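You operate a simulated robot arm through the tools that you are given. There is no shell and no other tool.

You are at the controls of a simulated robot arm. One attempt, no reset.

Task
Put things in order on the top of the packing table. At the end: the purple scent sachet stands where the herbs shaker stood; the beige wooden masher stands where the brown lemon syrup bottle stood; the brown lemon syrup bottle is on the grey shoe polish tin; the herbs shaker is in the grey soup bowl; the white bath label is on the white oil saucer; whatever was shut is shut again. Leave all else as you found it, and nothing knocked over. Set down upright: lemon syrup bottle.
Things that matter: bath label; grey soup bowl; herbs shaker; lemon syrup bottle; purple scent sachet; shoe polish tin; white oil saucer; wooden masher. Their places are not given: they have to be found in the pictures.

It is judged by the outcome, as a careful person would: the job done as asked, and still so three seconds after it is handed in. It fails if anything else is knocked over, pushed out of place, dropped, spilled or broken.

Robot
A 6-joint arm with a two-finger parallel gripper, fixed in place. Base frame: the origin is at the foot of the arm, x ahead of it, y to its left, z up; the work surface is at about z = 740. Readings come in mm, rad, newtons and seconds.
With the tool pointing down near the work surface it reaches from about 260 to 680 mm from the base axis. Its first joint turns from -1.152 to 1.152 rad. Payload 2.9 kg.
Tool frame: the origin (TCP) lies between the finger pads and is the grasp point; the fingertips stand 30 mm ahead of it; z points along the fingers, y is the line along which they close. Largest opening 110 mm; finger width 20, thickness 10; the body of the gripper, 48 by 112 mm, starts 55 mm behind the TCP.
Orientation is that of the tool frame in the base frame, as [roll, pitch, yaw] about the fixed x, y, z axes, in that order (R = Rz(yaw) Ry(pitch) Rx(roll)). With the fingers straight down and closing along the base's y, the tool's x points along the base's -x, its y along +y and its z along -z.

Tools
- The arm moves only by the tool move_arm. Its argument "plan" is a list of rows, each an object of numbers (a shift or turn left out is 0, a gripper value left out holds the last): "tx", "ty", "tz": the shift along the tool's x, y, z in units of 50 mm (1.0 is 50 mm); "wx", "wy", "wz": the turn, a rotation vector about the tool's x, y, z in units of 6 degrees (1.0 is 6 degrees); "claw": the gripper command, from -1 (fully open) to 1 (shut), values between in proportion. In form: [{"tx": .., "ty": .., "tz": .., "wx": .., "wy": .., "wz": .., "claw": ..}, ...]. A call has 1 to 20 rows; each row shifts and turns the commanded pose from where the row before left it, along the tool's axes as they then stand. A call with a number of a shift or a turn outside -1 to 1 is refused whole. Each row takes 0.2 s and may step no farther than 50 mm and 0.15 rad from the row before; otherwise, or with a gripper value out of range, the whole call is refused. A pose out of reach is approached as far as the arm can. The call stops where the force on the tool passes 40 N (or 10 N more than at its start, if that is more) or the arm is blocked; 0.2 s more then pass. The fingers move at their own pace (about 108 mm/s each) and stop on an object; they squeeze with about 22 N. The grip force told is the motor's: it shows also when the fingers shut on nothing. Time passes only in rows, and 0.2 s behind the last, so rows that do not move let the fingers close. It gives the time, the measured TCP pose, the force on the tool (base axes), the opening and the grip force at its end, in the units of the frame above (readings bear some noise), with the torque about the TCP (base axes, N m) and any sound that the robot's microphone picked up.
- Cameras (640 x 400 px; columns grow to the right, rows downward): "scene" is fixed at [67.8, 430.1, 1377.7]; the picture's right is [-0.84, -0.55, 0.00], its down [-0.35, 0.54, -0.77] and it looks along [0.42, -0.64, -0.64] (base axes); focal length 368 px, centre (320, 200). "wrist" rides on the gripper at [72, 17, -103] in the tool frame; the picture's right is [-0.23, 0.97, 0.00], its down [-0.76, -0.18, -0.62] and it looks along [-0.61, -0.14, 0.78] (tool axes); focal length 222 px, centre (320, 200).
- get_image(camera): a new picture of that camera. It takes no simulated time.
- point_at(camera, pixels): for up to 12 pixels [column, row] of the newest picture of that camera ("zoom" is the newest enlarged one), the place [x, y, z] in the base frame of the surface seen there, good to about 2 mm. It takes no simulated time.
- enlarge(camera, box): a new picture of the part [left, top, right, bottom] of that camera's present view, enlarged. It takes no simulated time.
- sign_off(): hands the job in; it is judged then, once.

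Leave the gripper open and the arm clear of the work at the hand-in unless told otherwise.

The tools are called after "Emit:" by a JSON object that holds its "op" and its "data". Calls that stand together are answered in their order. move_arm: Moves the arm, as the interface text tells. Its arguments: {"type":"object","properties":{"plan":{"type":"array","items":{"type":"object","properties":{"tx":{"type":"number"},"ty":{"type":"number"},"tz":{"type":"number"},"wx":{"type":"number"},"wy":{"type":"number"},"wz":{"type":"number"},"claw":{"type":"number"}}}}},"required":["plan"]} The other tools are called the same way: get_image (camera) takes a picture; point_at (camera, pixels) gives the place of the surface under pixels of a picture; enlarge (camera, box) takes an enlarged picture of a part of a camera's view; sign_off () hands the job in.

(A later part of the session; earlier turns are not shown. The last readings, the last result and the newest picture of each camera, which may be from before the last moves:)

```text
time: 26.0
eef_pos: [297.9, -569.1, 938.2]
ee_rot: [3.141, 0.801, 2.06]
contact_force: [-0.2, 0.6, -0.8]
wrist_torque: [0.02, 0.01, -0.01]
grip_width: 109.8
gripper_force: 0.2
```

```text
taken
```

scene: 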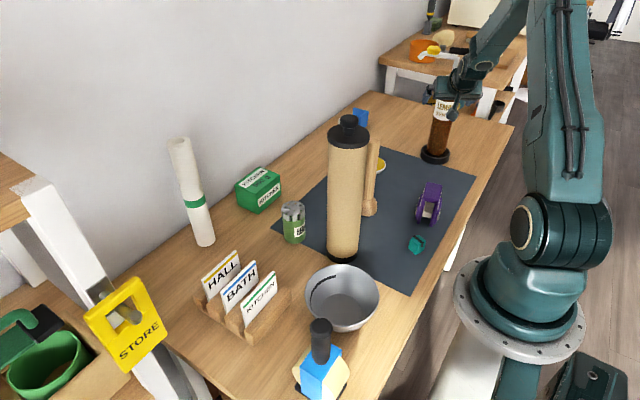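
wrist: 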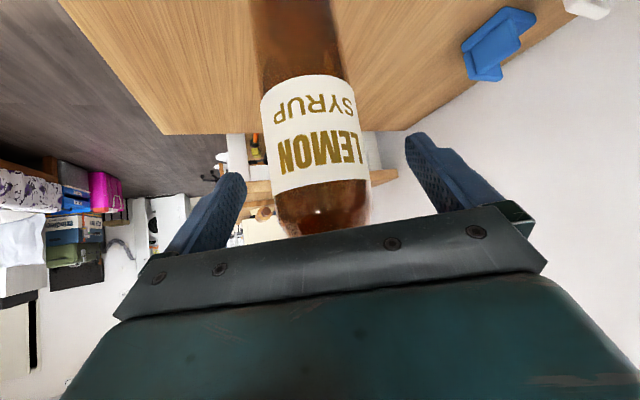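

The bottle stands by itself. I'll retreat straight back along the tool axis.

Emit:
{"op": "move_arm", "data": {"plan": [{"tz": -0.3}, {"tz": -0.5}, {"tz": -0.8}, {"tz": -0.9}, {"tz": -0.9}, {}]}}

Emit:
{"op": "get_image", "data": {"camera": "wrist"}}

Emit:
{"op": "get_image", "data": {"camera": "scene"}}

```text
time: 27.4
eef_pos: [239.2, -459.1, 1057.0]
ee_rot: [3.141, 0.802, 2.059]
contact_force: [0.8, -0.2, 1.0]
wrist_torque: [-0.03, -0.06, 0.02]
grip_width: 110.2
gripper_force: 0.1
```

```text
taken
```

wrist: 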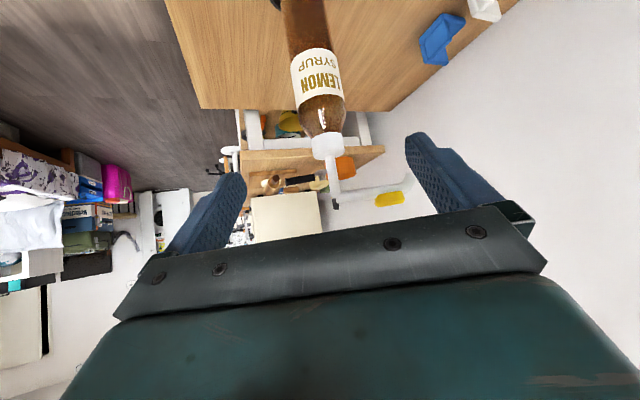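

```text
taken
```

scene: 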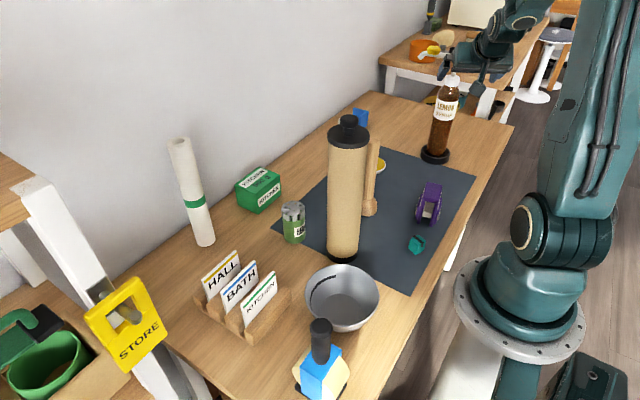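

The bottle stands upright on the tin. Next is the masher. I'll bring the tool back to vertical and set azimuth -30°.

Emit:
{"op": "move_arm", "data": {"plan": [{"wy": 1}, {"wy": 1}, {"wy": 1}, {"wy": 1}, {"wy": 1}, {"wy": 1}, {"wy": 1}, {"wy": 0.658}, {"wz": -0.89}, {"wz": -0.89}, {"wz": -0.89}, {"wz": -0.89}, {"wz": -0.89}, {"wz": -0.89}, {}]}}

Emit:
{"op": "get_image", "data": {"camera": "wrist"}}

```text
time: 30.6
eef_pos: [240.3, -461.2, 1056.2]
ee_rot: [-3.14, 0.0, 2.619]
contact_force: [-0.3, 0.0, 0.1]
wrist_torque: [-0.02, 0.0, -0.02]
grip_width: 110.0
gripper_force: 0.1
```

```text
taken
```

wrist: 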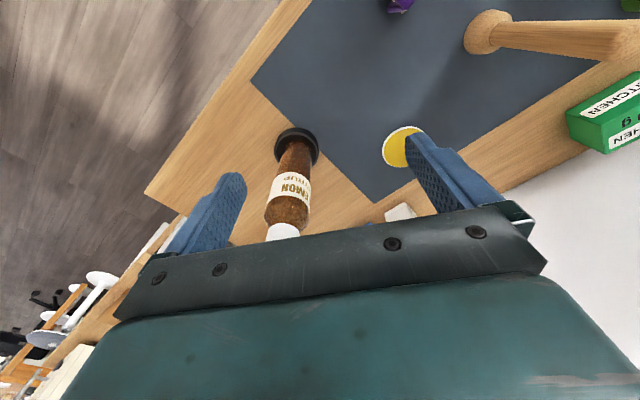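

Now I'll move to a viewpoint behind the masher, at about (266,-189,1150), so the wrist camera can see it.

Emit:
{"op": "move_arm", "data": {"plan": [{"tx": 0.378, "ty": 0.828, "tz": -0.313}, {"tx": 0.378, "ty": 0.828, "tz": -0.313}, {"tx": 0.378, "ty": 0.828, "tz": -0.313}, {"tx": 0.378, "ty": 0.828, "tz": -0.313}, {"tx": 0.378, "ty": 0.828, "tz": -0.313}, {"tx": 0.378, "ty": 0.828, "tz": -0.313}, {}, {}]}}

Emit:
{"op": "get_image", "data": {"camera": "wrist"}}

Emit:
{"op": "get_image", "data": {"camera": "scene"}}

```text
time: 32.4
eef_pos: [264.5, -188.0, 1149.8]
ee_rot: [-3.141, 0.001, 2.618]
contact_force: [-0.7, -0.5, 0.3]
wrist_torque: [0.03, 0.04, 0.03]
grip_width: 110.0
gripper_force: 0.0
```

```text
taken
```

wrist: 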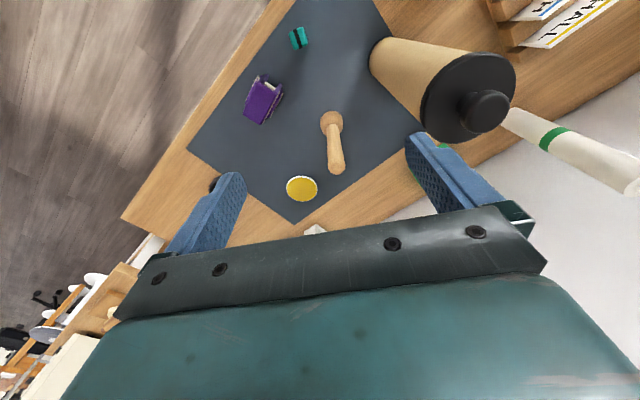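

```text
taken
```

scene: 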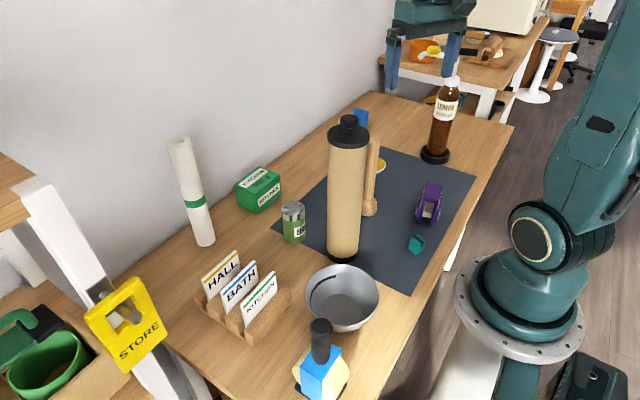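

I can see the masher at (331,122) to (337,168). I'll enlarge and measure it.

Emit:
{"op": "enlarge", "data": {"camera": "wrist", "box": [290, 90, 390, 190]}}

Emit:
{"op": "enlarge", "data": {"camera": "scene", "box": [340, 120, 400, 230]}}

```text
4.00 times, centred on (340, 140) of wrist
```

zoom: 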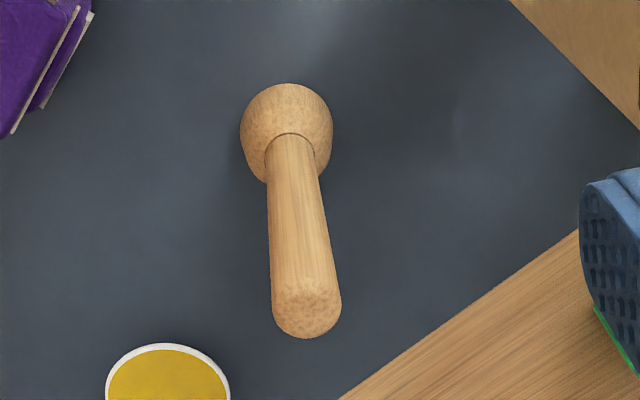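

```text
3.64 times, centred on (370, 175) of scene
```

zoom: 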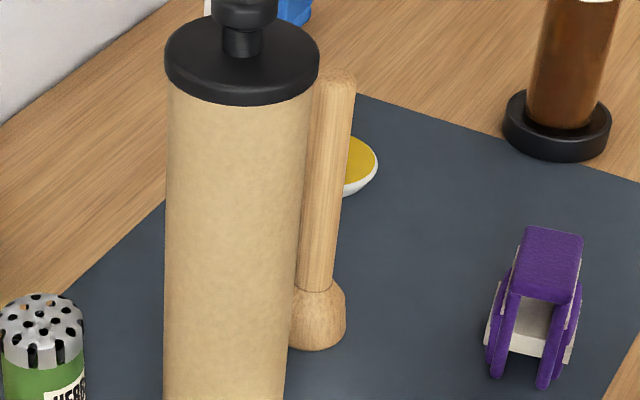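

I'll measure the masher's handle top, handle sides and head.

Emit:
{"op": "point_at", "data": {"camera": "wrist", "pixels": [[336.5, 167], [336.5, 163], [336.5, 172], [329.5, 164], [344, 164], [333, 140], [332, 130], [331, 117], [322, 120], [341, 122]]}}

Emit:
{"op": "point_at", "data": {"camera": "zoom", "pixels": [[340, 75], [335, 110], [328, 180], [318, 260], [320, 300], [318, 345]]}}

```text
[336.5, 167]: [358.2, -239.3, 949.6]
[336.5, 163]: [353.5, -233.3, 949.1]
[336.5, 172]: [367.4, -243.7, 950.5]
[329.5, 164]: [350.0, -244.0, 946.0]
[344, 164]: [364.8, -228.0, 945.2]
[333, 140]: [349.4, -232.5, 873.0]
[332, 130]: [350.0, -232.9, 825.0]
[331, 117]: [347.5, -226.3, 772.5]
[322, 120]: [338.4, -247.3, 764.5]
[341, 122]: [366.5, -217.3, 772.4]
```

```text
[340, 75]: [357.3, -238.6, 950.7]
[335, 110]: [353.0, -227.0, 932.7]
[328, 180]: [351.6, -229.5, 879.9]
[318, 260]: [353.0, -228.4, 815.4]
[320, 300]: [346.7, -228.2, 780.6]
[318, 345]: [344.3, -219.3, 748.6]
```

The masher axis is about (358.5,-239.5), top at z=950, handle radius about 12.5. I'll move above it at z≈1010.

Emit:
{"op": "move_arm", "data": {"plan": [{"tx": -0.536, "ty": 0.012, "tz": 0.7}, {"tx": -0.536, "ty": 0.012, "tz": 0.7}, {"tx": -0.536, "ty": 0.012, "tz": 0.7}, {"tx": -0.536, "ty": 0.012, "tz": 0.7}, {}, {}]}}

Emit:
{"op": "get_image", "data": {"camera": "wrist"}}

Emit:
{"op": "enlarge", "data": {"camera": "scene", "box": [290, 40, 450, 200]}}

```text
time: 33.8
eef_pos: [357.1, -240.1, 1009.5]
ee_rot: [3.14, -0.001, 2.62]
contact_force: [0.5, 0.5, 0.3]
wrist_torque: [-0.03, 0.03, 0.04]
grip_width: 110.0
gripper_force: 0.1
```

```text
taken
```

wrist: 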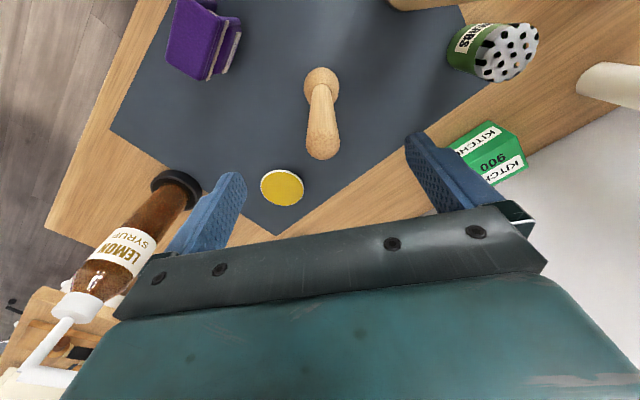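

```text
2.50 times, centred on (370, 120) of scene
```

zoom: 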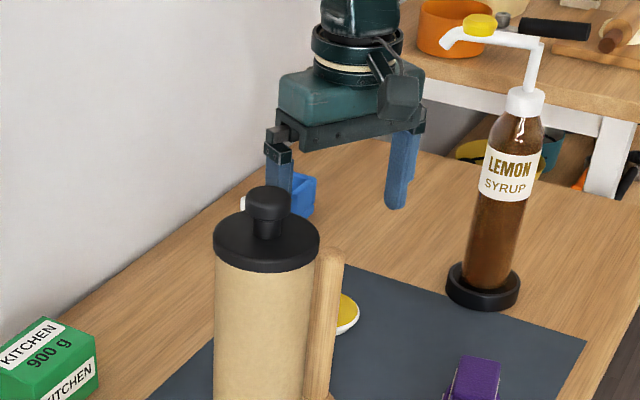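

I'll verify the handle-top position from this closer view.

Emit:
{"op": "point_at", "data": {"camera": "wrist", "pixels": [[322, 145], [314, 135], [331, 137], [322, 125], [320, 100]]}}

Emit:
{"op": "enlarge", "data": {"camera": "wrist", "box": [280, 60, 370, 170]}}

```text
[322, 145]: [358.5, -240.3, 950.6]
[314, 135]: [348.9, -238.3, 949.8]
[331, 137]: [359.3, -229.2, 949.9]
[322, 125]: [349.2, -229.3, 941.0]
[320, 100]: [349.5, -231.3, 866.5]
```

```text
3.64 times, centred on (325, 115) of wrist
```

zoom: 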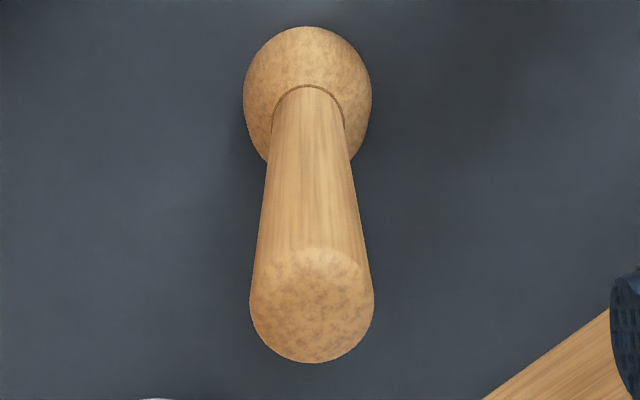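

The handle axis is at (358,-239.5), matching the TCP. I'll descend to z≈915.

Emit:
{"op": "move_arm", "data": {"plan": [{"tz": 0.5, "tx": -0.01}, {"tz": 0.5}, {"tz": 0.4}, {"tz": 0.3}, {"tz": 0.19}, {}, {}]}}

Emit:
{"op": "enlarge", "data": {"camera": "scene", "box": [320, 60, 440, 220]}}

```text
time: 35.4
eef_pos: [359.8, -241.9, 916.7]
ee_rot: [3.141, 0.0, 2.619]
contact_force: [0.2, -0.6, -0.3]
wrist_torque: [-0.01, -0.03, 0.02]
grip_width: 109.9
gripper_force: 0.1
```

```text
2.50 times, centred on (380, 140) of scene
```

zoom: 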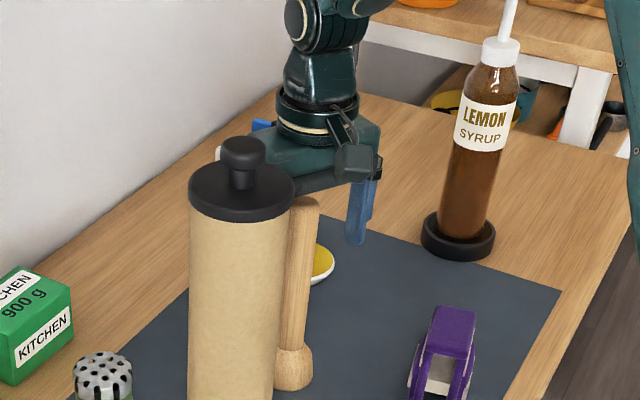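

The handle is between the fingers. I'll close the grip.

Emit:
{"op": "move_arm", "data": {"plan": [{"claw": 0.3}, {"claw": 1}, {}, {}]}}

```text
time: 36.4
eef_pos: [359.4, -241.1, 916.3]
ee_rot: [3.142, 0.001, 2.621]
contact_force: [0.5, -0.6, 0.4]
wrist_torque: [-0.05, 0.0, 0.0]
grip_width: 26.7
gripper_force: 22.3
```

The grip holds at 26.7 mm. I'll lift slowly.

Emit:
{"op": "move_arm", "data": {"plan": [{"tz": -0.1}, {"tz": -0.2}, {"tz": -0.4}, {"tz": -0.5}, {"tz": -0.5}, {}]}}

Emit:
{"op": "get_image", "data": {"camera": "wrist"}}

Emit:
{"op": "get_image", "data": {"camera": "scene"}}

```text
time: 37.8
eef_pos: [358.3, -239.2, 1001.4]
ee_rot: [-3.141, -0.001, 2.62]
contact_force: [-0.7, -0.5, -1.3]
wrist_torque: [0.03, -0.06, -0.01]
grip_width: 27.0
gripper_force: 22.2
```

```text
taken
```

wrist: 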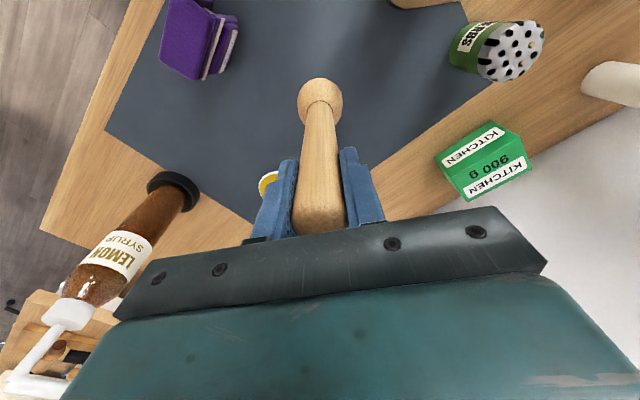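

```text
taken
```

scene: 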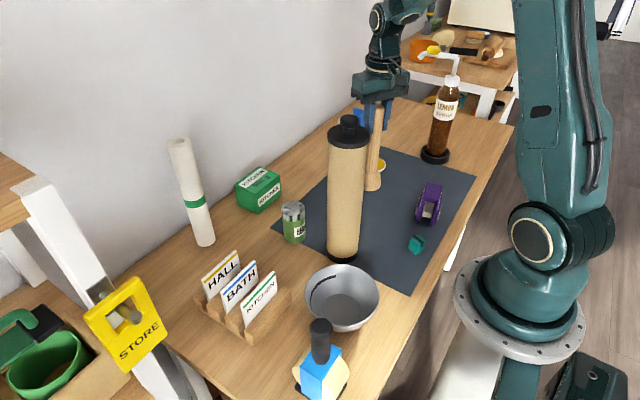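

The masher is lifted (about 1.3 N). I'll move it above the old bottle spot (520,-295).

Emit:
{"op": "move_arm", "data": {"plan": [{"tx": -0.6, "ty": 0.12}, {"tx": -0.7, "ty": 0.135}, {"tx": -0.7, "ty": 0.135}, {"tx": -0.7, "ty": 0.135}, {"tx": -0.68, "ty": 0.135}, {}, {}]}}

Emit:
{"op": "get_image", "data": {"camera": "wrist"}}

Emit:
{"op": "get_image", "data": {"camera": "scene"}}

```text
time: 39.4
eef_pos: [524.0, -296.7, 1001.5]
ee_rot: [3.141, 0.001, 2.619]
contact_force: [-0.2, -0.5, -1.1]
wrist_torque: [-0.01, 0.01, 0.0]
grip_width: 26.5
gripper_force: 21.7
```

```text
taken
```

wrist: 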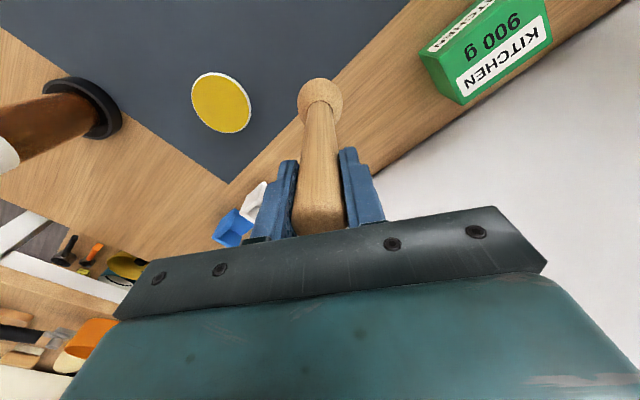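

```text
taken
```

scene: 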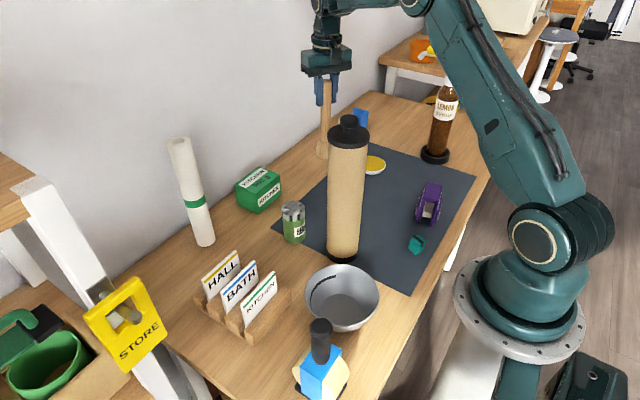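

I'll check where the masher's head hangs now.

Emit:
{"op": "point_at", "data": {"camera": "scene", "pixels": [[322, 149], [326, 130], [327, 110], [318, 150]]}}

Emit:
{"op": "point_at", "data": {"camera": "wrist", "pixels": [[318, 88], [318, 120], [303, 100], [340, 100], [318, 160]]}}

Emit:
{"op": "enlarge", "data": {"camera": "scene", "box": [295, 60, 375, 170]}}

```text
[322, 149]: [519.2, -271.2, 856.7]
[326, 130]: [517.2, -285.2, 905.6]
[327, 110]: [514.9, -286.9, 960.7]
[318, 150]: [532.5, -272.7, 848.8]
```

```text
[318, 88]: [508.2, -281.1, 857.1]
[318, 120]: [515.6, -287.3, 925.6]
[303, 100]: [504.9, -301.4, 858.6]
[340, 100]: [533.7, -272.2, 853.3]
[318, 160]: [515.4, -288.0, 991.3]
```

```text
3.64 times, centred on (335, 115) of scene
```

zoom: 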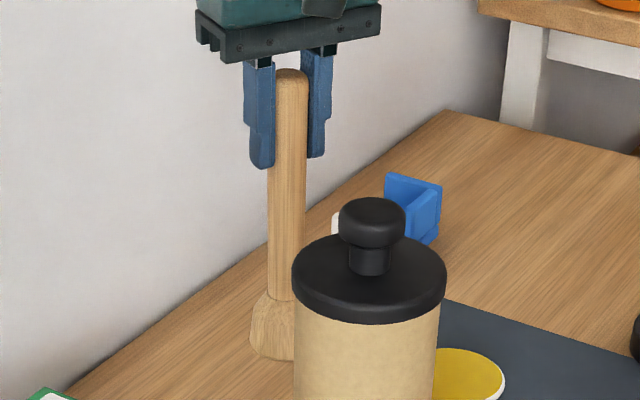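

The masher axis is at about (524.5,-296.5), so I need a shift of (-4.5,+1.5). I'll correct and descend 76 mm.

Emit:
{"op": "move_arm", "data": {"plan": [{"tx": 0.093, "ty": -0.019}, {"tz": 0.4}, {"tz": 0.4}, {"tz": 0.4}, {"tz": 0.2}, {"tz": 0.12}, {}, {}]}}

Emit:
{"op": "get_image", "data": {"camera": "wrist"}}

```text
time: 41.2
eef_pos: [519.0, -294.8, 924.0]
ee_rot: [-3.141, -0.001, 2.62]
contact_force: [0.6, -0.6, -1.2]
wrist_torque: [0.01, 0.0, -0.05]
grip_width: 26.5
gripper_force: 22.1
```

```text
taken
```

wrist: 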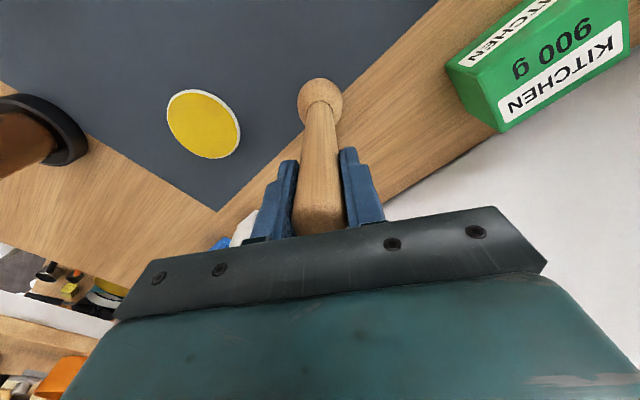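

Now at z=924 with nothing touching. I'll continue down slowly.

Emit:
{"op": "move_arm", "data": {"plan": [{"tz": 0.04}, {"tz": 0.04}, {"tz": 0.03}, {}, {}]}}

```text
time: 42.4
eef_pos: [518.1, -296.3, 919.8]
ee_rot: [-3.142, -0.001, 2.62]
contact_force: [-0.1, -0.2, -0.2]
wrist_torque: [0.02, 0.02, -0.01]
grip_width: 26.8
gripper_force: 22.3
```

Emit:
{"op": "move_arm", "data": {"plan": [{"tz": 0.02}, {"tz": 0.02}, {}, {}]}}

Emit:
{"op": "enlarge", "data": {"camera": "wrist", "box": [270, 60, 390, 160]}}

```text
time: 43.4
eef_pos: [518.9, -295.7, 918.4]
ee_rot: [3.142, 0.0, 2.619]
contact_force: [-2.9, 0.2, 6.1]
wrist_torque: [0.06, 0.37, 0.01]
grip_width: 26.7
gripper_force: 22.3
```

```text
4.00 times, centred on (330, 110) of wrist
```

zoom: 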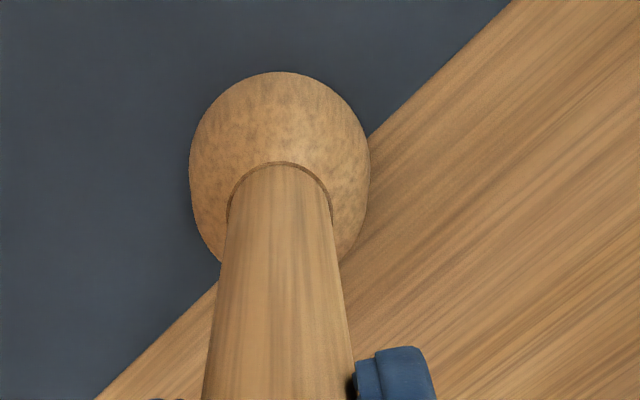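

There is contact at 6 N, so the masher is standing. I'll relieve the load slightly, then release slowly.

Emit:
{"op": "move_arm", "data": {"plan": [{"tz": -0.016}, {}, {"claw": 0.4}, {"claw": 0.1}, {"claw": -0.4}, {"claw": -1}, {}, {}]}}

Emit:
{"op": "get_image", "data": {"camera": "wrist"}}

Emit:
{"op": "get_image", "data": {"camera": "scene"}}

```text
time: 45.2
eef_pos: [518.5, -296.2, 918.5]
ee_rot: [-3.14, 0.0, 2.619]
contact_force: [0.6, -0.6, 0.3]
wrist_torque: [0.0, 0.0, 0.01]
grip_width: 110.0
gripper_force: 0.0
```

```text
taken
```

wrist: 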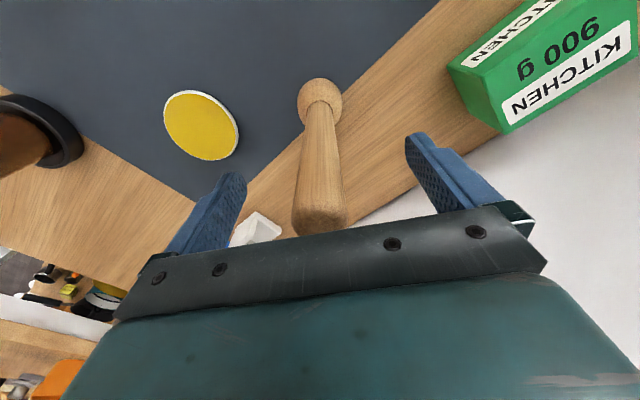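

```text
taken
```

scene: 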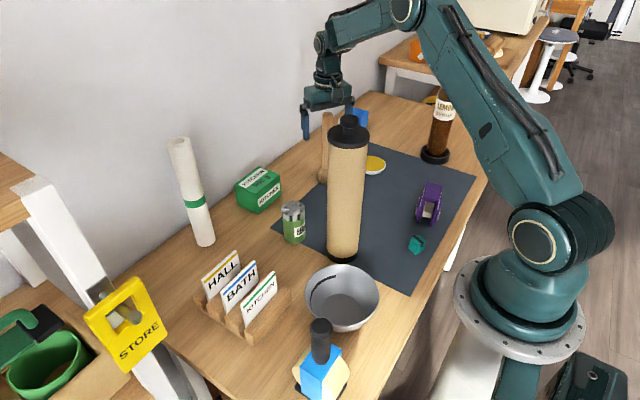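

The masher stands by itself. I'll raise the arm straight up 100 mm and verify the masher's place.

Emit:
{"op": "move_arm", "data": {"plan": [{"tz": -0.3}, {"tz": -0.5}, {"tz": -0.9}, {"tz": -0.9}, {"tz": -0.9}, {}]}}

Emit:
{"op": "get_image", "data": {"camera": "wrist"}}

Emit:
{"op": "enlarge", "data": {"camera": "scene", "box": [290, 80, 380, 210]}}

```text
time: 46.6
eef_pos: [518.7, -294.3, 1093.4]
ee_rot: [3.141, -0.001, 2.62]
contact_force: [-0.3, 0.3, -0.1]
wrist_torque: [-0.01, -0.04, -0.02]
grip_width: 110.1
gripper_force: 0.0
```

```text
taken
```

wrist: 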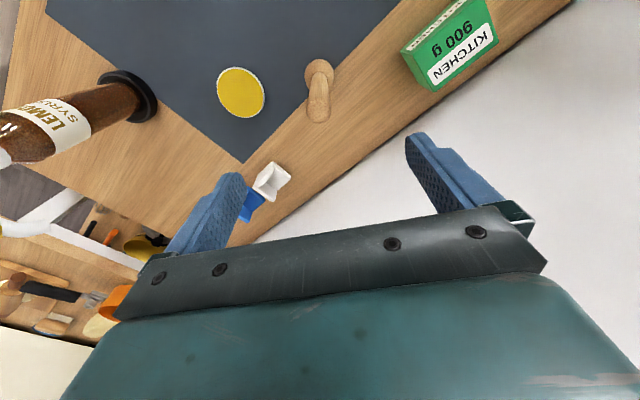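

```text
3.08 times, centred on (335, 145) of scene
```

zoom: 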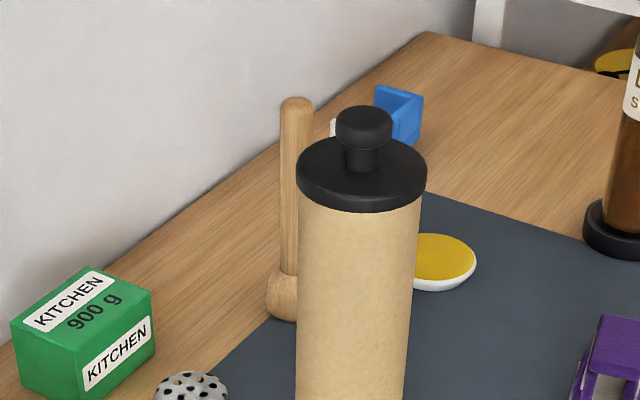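

Emit:
{"op": "point_at", "data": {"camera": "wrist", "pixels": [[318, 110], [318, 85], [319, 66], [151, 95], [125, 85], [241, 92]]}}

Emit:
{"op": "point_at", "data": {"camera": "zoom", "pixels": [[296, 104], [293, 140], [290, 240], [283, 300], [445, 258]]}}

```text
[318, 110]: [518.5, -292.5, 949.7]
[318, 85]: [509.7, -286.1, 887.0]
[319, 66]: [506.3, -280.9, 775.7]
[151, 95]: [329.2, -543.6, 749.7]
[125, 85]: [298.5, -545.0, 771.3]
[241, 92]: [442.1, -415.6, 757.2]
```

```text
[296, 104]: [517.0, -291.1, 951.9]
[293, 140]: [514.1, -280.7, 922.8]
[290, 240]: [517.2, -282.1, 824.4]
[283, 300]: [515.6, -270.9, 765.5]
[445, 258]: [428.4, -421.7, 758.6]
```

The masher axis is at about (519,-294), in place. Next comes the herbs shaker. I'll look at the whole scene to judge the arm's wrist and forearm geometry relative to the TCP.

Emit:
{"op": "get_image", "data": {"camera": "scene"}}

```text
taken
```

scene: 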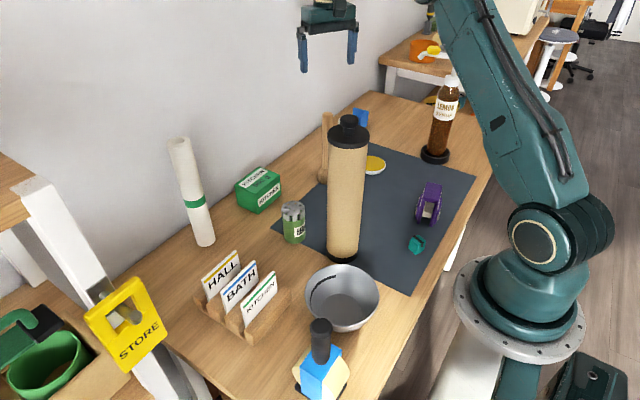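

I'll measure the shaker, bowl, spray bottle and label holder from the scene camera in enlarged pictures.

Emit:
{"op": "enlarge", "data": {"camera": "scene", "box": [265, 190, 325, 250]}}

Emit:
{"op": "point_at", "data": {"camera": "zoom", "pixels": [[300, 150], [300, 110], [240, 150], [355, 150], [300, 190], [300, 330], [240, 320], [390, 330], [320, 355]]}}

Emit:
{"op": "point_at", "data": {"camera": "scene", "pixels": [[320, 325], [320, 345], [345, 375], [298, 385], [310, 300], [378, 300], [343, 268], [345, 330], [345, 300], [345, 310]]}}

```text
6.67 times, centred on (295, 220) of scene
```

zoom: 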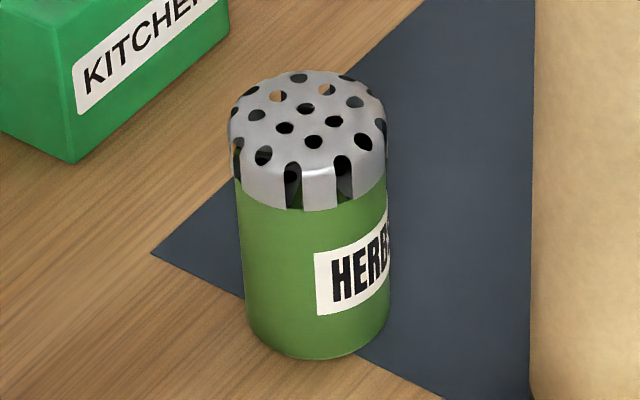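

```text
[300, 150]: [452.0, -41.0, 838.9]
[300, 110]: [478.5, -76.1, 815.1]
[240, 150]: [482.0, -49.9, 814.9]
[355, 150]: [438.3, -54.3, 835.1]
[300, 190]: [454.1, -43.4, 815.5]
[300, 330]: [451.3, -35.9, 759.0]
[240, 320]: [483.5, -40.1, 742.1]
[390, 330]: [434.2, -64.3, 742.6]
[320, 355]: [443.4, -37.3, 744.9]
```

```text
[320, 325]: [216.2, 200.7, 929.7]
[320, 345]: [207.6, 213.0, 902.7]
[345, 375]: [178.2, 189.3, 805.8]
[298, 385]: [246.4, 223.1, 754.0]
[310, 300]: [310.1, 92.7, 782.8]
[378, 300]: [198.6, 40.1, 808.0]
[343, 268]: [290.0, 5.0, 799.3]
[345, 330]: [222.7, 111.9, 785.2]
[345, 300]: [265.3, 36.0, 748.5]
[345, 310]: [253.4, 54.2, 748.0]
```

The shaker's radius is about 25.6, with its axis near (455,-54). The tall cylinder stands close to it, so I'll grip with the wrist tilted toward +y (azimuth -100°, tilt 30°). First I move high over to (468,20,1150).

Emit:
{"op": "move_arm", "data": {"plan": [{"tx": 0.572, "ty": 0.706, "tz": -0.163}, {"tx": 0.572, "ty": 0.706, "tz": -0.163}, {"tx": 0.572, "ty": 0.706, "tz": -0.163}, {"tx": 0.572, "ty": 0.706, "tz": -0.163}, {"tx": 0.572, "ty": 0.706, "tz": -0.163}, {"tx": 0.572, "ty": 0.706, "tz": -0.163}, {"tx": 0.572, "ty": 0.706, "tz": -0.163}, {}, {}]}}

Emit:
{"op": "get_image", "data": {"camera": "scene"}}

```text
time: 48.6
eef_pos: [467.7, 18.4, 1150.7]
ee_rot: [3.14, 0.0, 2.618]
contact_force: [0.2, 0.2, 0.8]
wrist_torque: [-0.04, 0.02, -0.02]
grip_width: 110.1
gripper_force: 0.0
```

```text
taken
```

scene: 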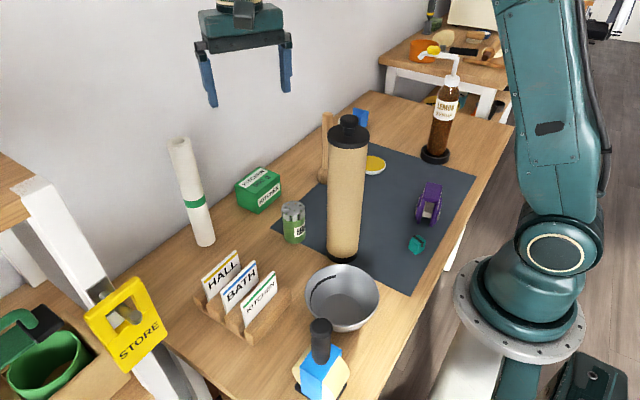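

Now I turn the azimuth from -30° to -100° in place.

Emit:
{"op": "move_arm", "data": {"plan": [{"wz": 0.9725}, {"wz": 0.9725}, {"wz": 0.9725}, {"wz": 0.9725}, {"wz": 0.9725}, {"wz": 0.9725}, {"wz": 0.9725}, {"wz": 0.9725}, {"wz": 0.9725}, {"wz": 0.9725}, {"wz": 0.9725}, {"wz": 0.9725}, {}, {}]}}

Emit:
{"op": "get_image", "data": {"camera": "wrist"}}

```text
time: 51.6
eef_pos: [469.0, 18.6, 1150.6]
ee_rot: [-3.14, -0.001, 1.397]
contact_force: [0.0, 0.3, 0.2]
wrist_torque: [0.0, 0.01, -0.01]
grip_width: 110.0
gripper_force: 0.1
```

```text
taken
```

wrist: 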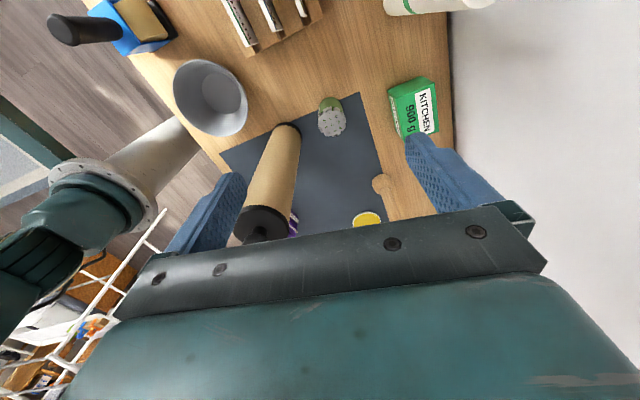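

This view shows the shaker, bowl, label holder and spray bottle well. I'll enlarge the relevant parts and measure.

Emit:
{"op": "enlarge", "data": {"camera": "wrist", "box": [290, 70, 390, 150]}}

Emit:
{"op": "point_at", "data": {"camera": "zoom", "pixels": [[262, 310], [212, 310], [305, 310], [260, 345], [255, 280], [235, 190], [190, 195], [280, 190], [240, 175], [245, 240]]}}

Emit:
{"op": "enlarge", "data": {"camera": "wrist", "box": [160, 40, 280, 150]}}

Emit:
{"op": "point_at", "data": {"camera": "wrist", "pixels": [[174, 92], [246, 105], [210, 60], [207, 135], [215, 95], [195, 95], [232, 98], [212, 85], [235, 15], [250, 45], [268, 15], [285, 20]]}}

```text
5.00 times, centred on (340, 110) of wrist
```

zoom: 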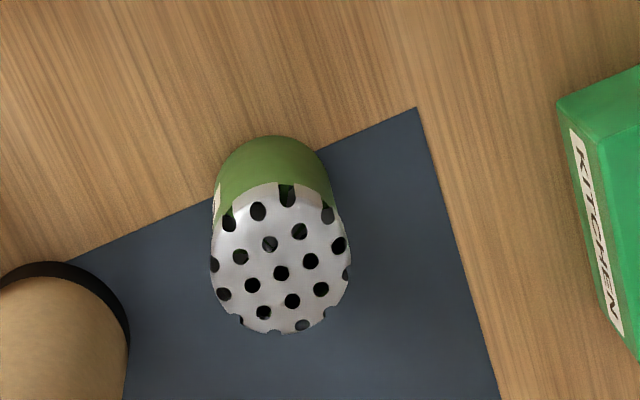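

```text
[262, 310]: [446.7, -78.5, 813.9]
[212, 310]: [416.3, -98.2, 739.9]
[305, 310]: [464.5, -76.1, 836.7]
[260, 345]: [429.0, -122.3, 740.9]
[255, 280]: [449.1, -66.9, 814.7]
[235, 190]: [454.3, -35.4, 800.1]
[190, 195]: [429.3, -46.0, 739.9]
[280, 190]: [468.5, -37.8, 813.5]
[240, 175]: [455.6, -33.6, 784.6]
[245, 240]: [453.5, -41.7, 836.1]
```

```text
3.64 times, centred on (220, 95) of wrist
```

zoom: 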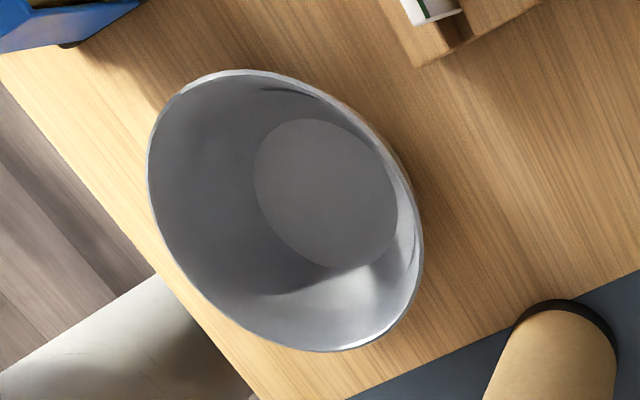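

```text
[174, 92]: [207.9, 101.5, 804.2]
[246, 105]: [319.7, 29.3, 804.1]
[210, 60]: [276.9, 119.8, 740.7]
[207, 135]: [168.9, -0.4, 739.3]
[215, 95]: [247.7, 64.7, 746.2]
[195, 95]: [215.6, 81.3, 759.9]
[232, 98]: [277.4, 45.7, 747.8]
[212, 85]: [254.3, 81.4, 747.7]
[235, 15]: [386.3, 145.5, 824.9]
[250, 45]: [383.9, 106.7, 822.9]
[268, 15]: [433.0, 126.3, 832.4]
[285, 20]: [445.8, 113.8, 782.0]
```

The shaker axis is about (460,-58.5); the bowl is centered at (264,65), radius 66, rim z=804, floor z=747. I'll tilt 30°, narrow the fingers to about 80 mm and move to the pre-grasp at (473,15,930).

Emit:
{"op": "move_arm", "data": {"plan": [{"wy": -1, "claw": -0.45}, {"wy": -1}, {"wy": -1}, {"wy": -1}, {"wy": -1}, {"tx": 0.433, "ty": 0.018, "tz": 0.769}, {"tx": 0.433, "ty": 0.018, "tz": 0.769}, {"tx": 0.433, "ty": 0.018, "tz": 0.769}, {"tx": 0.433, "ty": 0.018, "tz": 0.769}, {"tx": 0.433, "ty": 0.018, "tz": 0.769}, {}, {}]}}

Emit:
{"op": "get_image", "data": {"camera": "wrist"}}

Emit:
{"op": "get_image", "data": {"camera": "scene"}}

```text
time: 54.2
eef_pos: [455.9, 5.5, 902.1]
ee_rot: [-3.141, 0.522, 1.399]
contact_force: [-0.4, -0.2, 0.4]
wrist_torque: [0.0, 0.0, 0.02]
grip_width: 79.9
gripper_force: 0.2
out of reach, approached as far as the arm can: row 4, 5
```

```text
taken
```

wrist: 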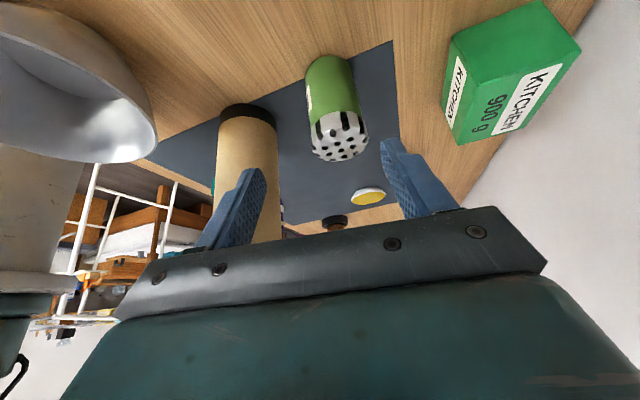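

```text
taken
```

scene: 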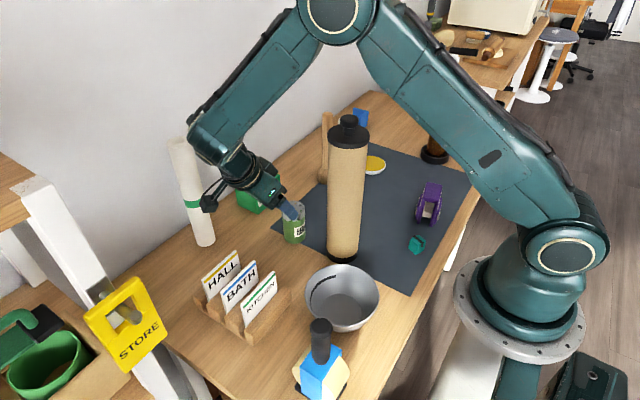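

The arm ended at (456,6,902); two tilt rows were out of reach, which shifted the pose slightly. The wrist looks close to the white roll in the picture, so I'll check distances.

Emit:
{"op": "point_at", "data": {"camera": "scene", "pixels": [[180, 145], [204, 240], [192, 203], [210, 125], [230, 165], [208, 203], [262, 185], [300, 105], [220, 110], [335, 15]]}}

Emit:
{"op": "enlarge", "data": {"camera": "scene", "box": [160, 80, 340, 280]}}

```text
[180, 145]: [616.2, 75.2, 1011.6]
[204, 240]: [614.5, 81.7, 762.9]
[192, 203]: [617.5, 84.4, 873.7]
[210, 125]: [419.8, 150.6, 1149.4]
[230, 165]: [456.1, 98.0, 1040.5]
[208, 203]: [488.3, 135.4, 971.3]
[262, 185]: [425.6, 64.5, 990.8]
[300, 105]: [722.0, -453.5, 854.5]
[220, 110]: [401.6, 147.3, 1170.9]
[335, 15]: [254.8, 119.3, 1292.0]
```

```text
2.00 times, centred on (250, 180) of scene
```

zoom: 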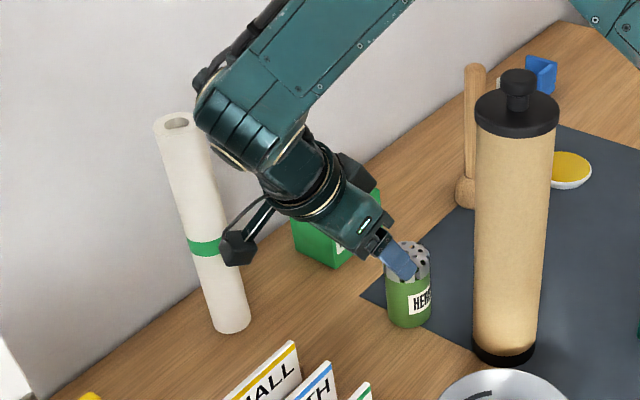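

The roll at (620,85) is more than 100 mm away from the arm. Now I measure the shaker from this closer wrist view.

Emit:
{"op": "enlarge", "data": {"camera": "wrist", "box": [280, 40, 400, 180]}}

Emit:
{"op": "point_at", "data": {"camera": "wrist", "pixels": [[333, 75], [333, 95], [307, 85], [353, 82], [340, 135], [340, 150], [315, 140], [366, 133], [336, 112], [330, 62]]}}

```text
2.86 times, centred on (340, 110) of wrist
```

zoom: 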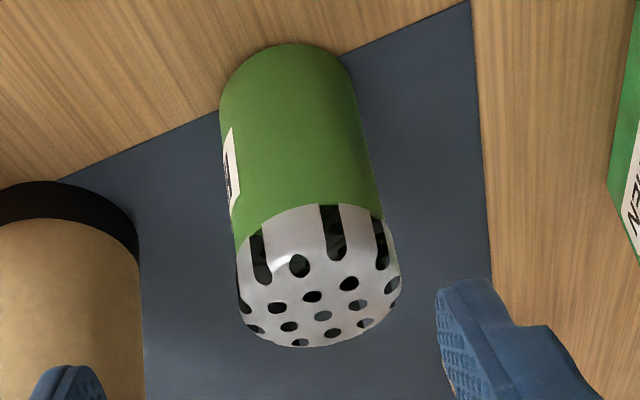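

```text
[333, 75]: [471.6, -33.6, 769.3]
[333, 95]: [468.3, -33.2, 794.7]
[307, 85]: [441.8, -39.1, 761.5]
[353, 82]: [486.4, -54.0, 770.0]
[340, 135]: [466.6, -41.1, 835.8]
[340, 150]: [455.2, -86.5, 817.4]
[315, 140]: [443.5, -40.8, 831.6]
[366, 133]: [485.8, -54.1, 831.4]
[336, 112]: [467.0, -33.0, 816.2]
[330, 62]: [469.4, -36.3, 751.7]
```

The shaker axis is about (462,-59). I'll shift 17 mm sideways, then advance 120 mm along the tool axis.

Emit:
{"op": "move_arm", "data": {"plan": [{"tx": -0.066, "ty": 0.34}, {"tz": 0.5}, {"tz": 0.5}, {"tz": 0.5}, {"tz": 0.4}, {}, {}]}}

Emit:
{"op": "get_image", "data": {"camera": "wrist"}}

Emit:
{"op": "enlarge", "data": {"camera": "scene", "box": [200, 100, 380, 280]}}

```text
time: 55.8
eef_pos: [463.5, -45.7, 822.8]
ee_rot: [3.141, 0.524, 1.398]
contact_force: [-0.5, 0.5, -0.2]
wrist_torque: [0.0, -0.02, 0.0]
grip_width: 79.8
gripper_force: 0.1
```

```text
taken
```

wrist: 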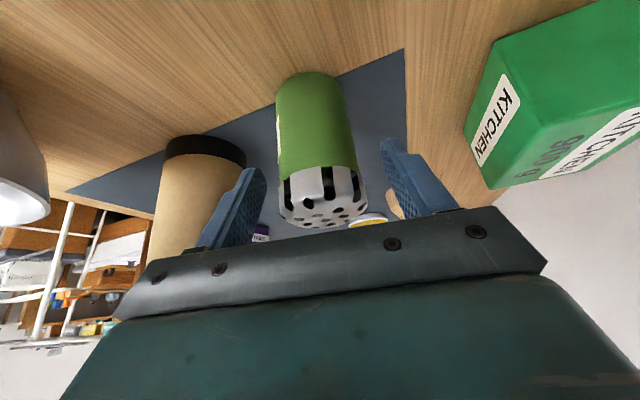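

```text
2.22 times, centred on (290, 190) of scene
```

zoom: 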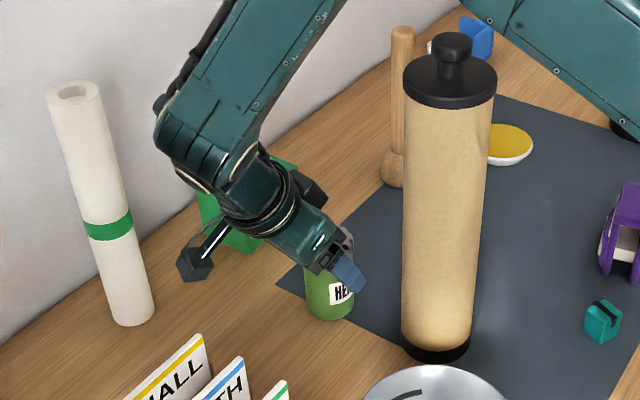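

The shaker is centered between the fingers. I'll go the last 26 mm and close.

Emit:
{"op": "move_arm", "data": {"plan": [{"tz": 0.3}, {"tz": 0.21}, {}, {"claw": 0.2}, {"claw": 1}, {}, {}]}}

Emit:
{"op": "get_image", "data": {"camera": "wrist"}}

```text
time: 57.4
eef_pos: [460.6, -60.2, 800.3]
ee_rot: [3.141, 0.525, 1.4]
contact_force: [0.0, -0.9, 0.4]
wrist_torque: [0.01, 0.05, -0.04]
grip_width: 50.7
gripper_force: 22.1
```

```text
taken
```

wrist: 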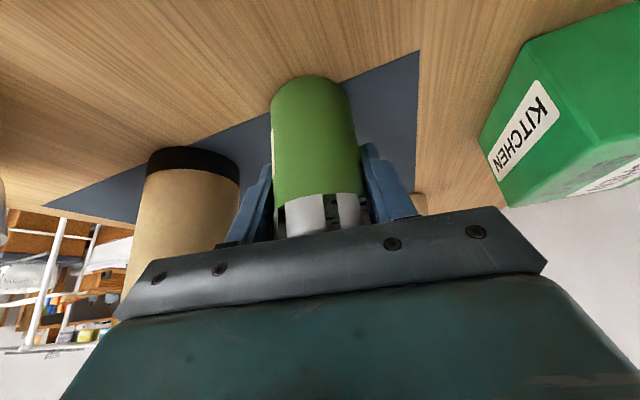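

The shaker is gripped at 50.7 mm, standing at about (461,-59.5). I'll lift straight up 115 mm.

Emit:
{"op": "move_arm", "data": {"plan": [{"tx": -0.05, "tz": -0.0866}, {"tx": -0.1, "tz": -0.173}, {"tx": -0.3, "tz": -0.52}, {"tx": -0.3, "tz": -0.52}, {"tx": -0.4, "tz": -0.693}, {}, {}]}}

Emit:
{"op": "get_image", "data": {"camera": "scene"}}

```text
time: 59.0
eef_pos: [460.9, -60.8, 915.1]
ee_rot: [3.141, 0.523, 1.398]
contact_force: [0.4, -0.5, -0.9]
wrist_torque: [-0.01, 0.02, -0.03]
grip_width: 50.5
gripper_force: 22.6
```

```text
taken
```

scene: 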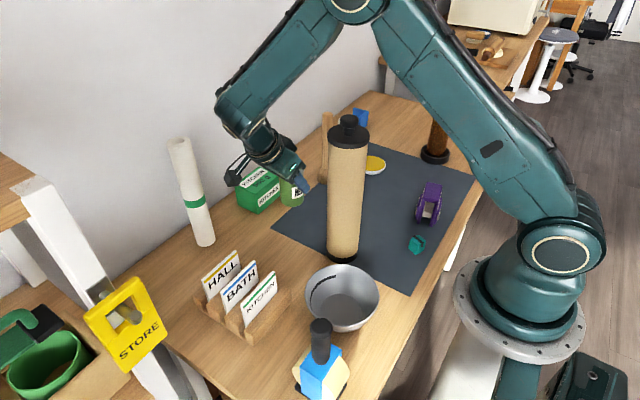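

I'll swing it toward +y first, clear of the cylinder, then turn the azimuth to -110° and go over the bowl center.

Emit:
{"op": "move_arm", "data": {"plan": [{"tx": 0.5, "ty": -0.208, "tz": -0.289}, {"tx": 0.5, "ty": -0.208, "tz": -0.289}, {"tx": 0.5, "ty": -0.208, "tz": -0.289}, {"tx": 0.5, "ty": -0.208, "tz": -0.289}, {"wx": 0.417, "wz": 0.722}, {"wx": 0.417, "wz": 0.722}, {"tx": -0.192, "ty": -0.668, "tz": 0.111}, {"tx": -0.192, "ty": -0.668, "tz": 0.111}, {"tx": -0.192, "ty": -0.668, "tz": 0.111}, {"tx": -0.192, "ty": -0.668, "tz": 0.111}, {"tx": -0.192, "ty": -0.668, "tz": 0.111}, {}, {}]}}

Emit:
{"op": "get_image", "data": {"camera": "scene"}}

Emit:
{"op": "get_image", "data": {"camera": "wrist"}}

```text
time: 61.8
eef_pos: [260.6, 67.3, 915.2]
ee_rot: [3.141, 0.523, 1.224]
contact_force: [-0.5, -0.1, -1.7]
wrist_torque: [-0.01, -0.02, 0.0]
grip_width: 50.5
gripper_force: 22.1
```

```text
taken
```

scene: 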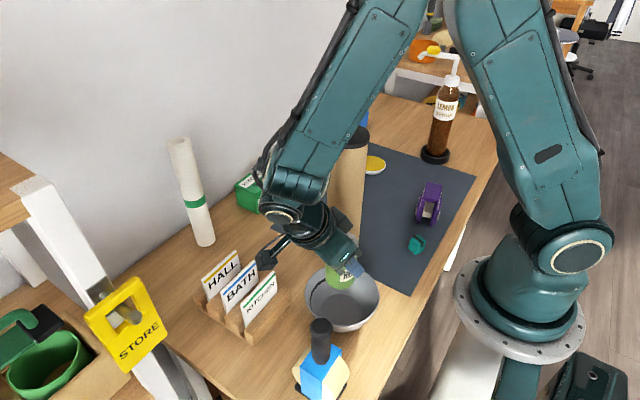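

```text
taken
```

wrist: 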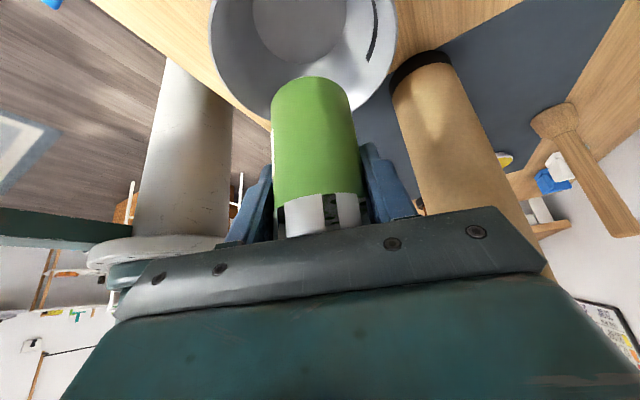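

The shaker hangs over the bowl. I'll verify the bowl's center from this view.

Emit:
{"op": "point_at", "data": {"camera": "wrist", "pixels": [[213, 55], [393, 55], [370, 95], [245, 110], [300, 30], [255, 15], [340, 25], [298, 60], [222, 20], [305, 85]]}}

Emit:
{"op": "enlarge", "data": {"camera": "scene", "box": [240, 200, 400, 400]}}

```text
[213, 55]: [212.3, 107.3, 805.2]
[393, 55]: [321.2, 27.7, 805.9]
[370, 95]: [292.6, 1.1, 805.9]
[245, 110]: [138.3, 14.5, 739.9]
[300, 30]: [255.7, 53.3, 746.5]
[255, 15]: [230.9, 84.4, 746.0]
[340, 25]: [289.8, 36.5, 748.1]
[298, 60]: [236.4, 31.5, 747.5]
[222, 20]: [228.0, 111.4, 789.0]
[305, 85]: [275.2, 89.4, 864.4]
```

```text
2.00 times, centred on (320, 300) of scene
```

zoom: 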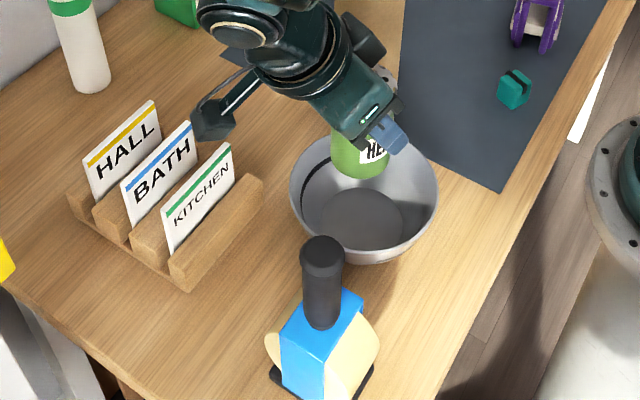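

The bowl center is at about (261.5,61). I'll correct by a few mm and descend 95 mm.

Emit:
{"op": "move_arm", "data": {"plan": [{"tx": -0.097, "ty": 0.062, "tz": 0.056}, {"tx": 0.25, "tz": 0.433}, {"tx": 0.25, "tz": 0.433}, {"tx": 0.25, "tz": 0.433}, {"tx": 0.15, "tz": 0.26}, {"tx": 0.05, "tz": 0.0866}, {}, {}]}}

Emit:
{"op": "get_image", "data": {"camera": "wrist"}}

Emit:
{"op": "enlarge", "data": {"camera": "scene", "box": [240, 200, 400, 400]}}

```text
time: 63.6
eef_pos: [264.2, 59.2, 819.1]
ee_rot: [-3.141, 0.523, 1.225]
contact_force: [0.0, -0.7, -0.9]
wrist_torque: [0.01, 0.02, -0.03]
grip_width: 50.4
gripper_force: 21.9
```

```text
taken
```

wrist: 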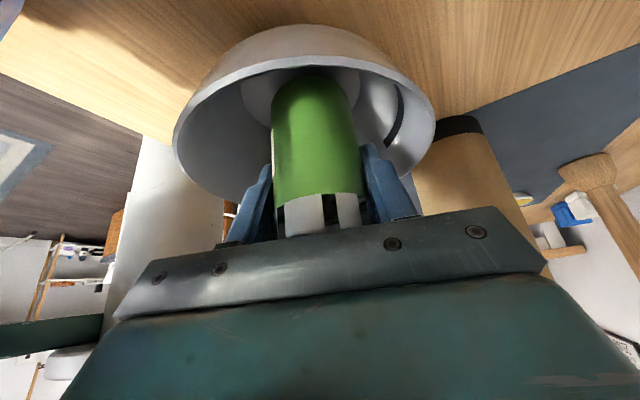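

```text
2.00 times, centred on (320, 300) of scene
```

zoom: 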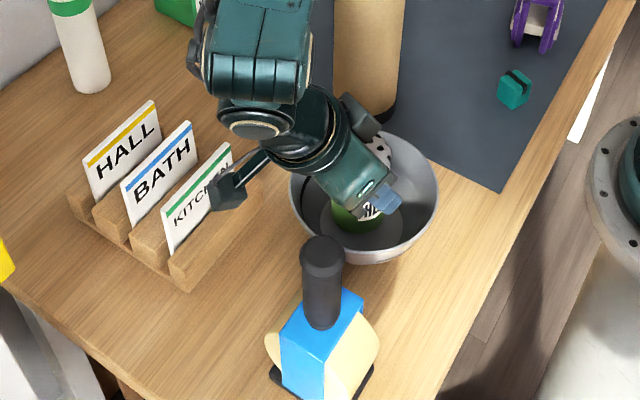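

It is now about 12 mm above the bowl's floor. I'll lower slowly.

Emit:
{"op": "move_arm", "data": {"plan": [{"tx": 0.03, "tz": 0.052}, {"tx": 0.03, "tz": 0.052}, {"tx": 0.02, "tz": 0.0346}, {"tx": 0.015, "tz": 0.026}, {}, {}]}}

```text
time: 65.0
eef_pos: [264.0, 60.7, 811.4]
ee_rot: [-3.14, 0.524, 1.223]
contact_force: [-0.5, -0.9, -1.7]
wrist_torque: [0.0, -0.05, -0.04]
grip_width: 50.5
gripper_force: 22.8
```

Emit:
{"op": "move_arm", "data": {"plan": [{"tx": 0.01, "tz": 0.0173}, {"tx": 0.01, "tz": 0.0173}, {}, {}]}}

```text
time: 66.0
eef_pos: [264.6, 59.0, 808.6]
ee_rot: [3.142, 0.526, 1.223]
contact_force: [0.0, -0.3, -1.2]
wrist_torque: [0.01, 0.0, 0.0]
grip_width: 50.3
gripper_force: 21.9
```

Emit:
{"op": "move_arm", "data": {"plan": [{"tx": 0.01, "tz": 0.0173}, {"tx": 0.01, "tz": 0.0173}, {}, {}]}}

```text
time: 67.0
eef_pos: [265.1, 60.2, 807.0]
ee_rot: [3.141, 0.523, 1.223]
contact_force: [0.5, 1.0, 4.0]
wrist_torque: [0.04, 0.11, 0.01]
grip_width: 50.1
gripper_force: 22.3
```

The shaker rests on the bowl's floor (+4 N). I'll open just enough (to about 62 mm) and check.

Emit:
{"op": "move_arm", "data": {"plan": [{"claw": 0.0}, {"claw": -0.13}, {}, {}]}}

Emit:
{"op": "get_image", "data": {"camera": "wrist"}}

```text
time: 68.0
eef_pos: [265.1, 58.5, 806.8]
ee_rot: [-3.141, 0.525, 1.224]
contact_force: [-0.4, 0.0, 0.4]
wrist_torque: [0.01, 0.0, 0.0]
grip_width: 62.3
gripper_force: 0.1
```

```text
taken
```

wrist: 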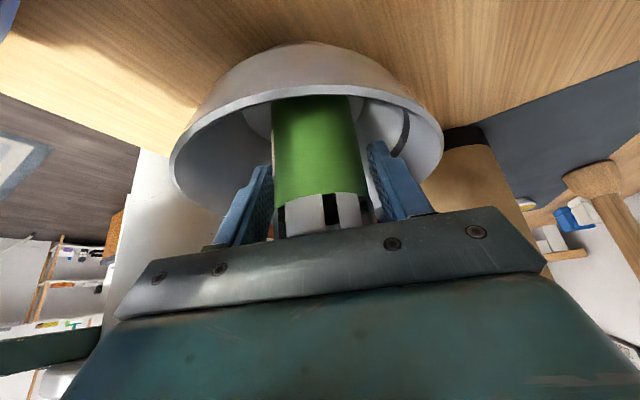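

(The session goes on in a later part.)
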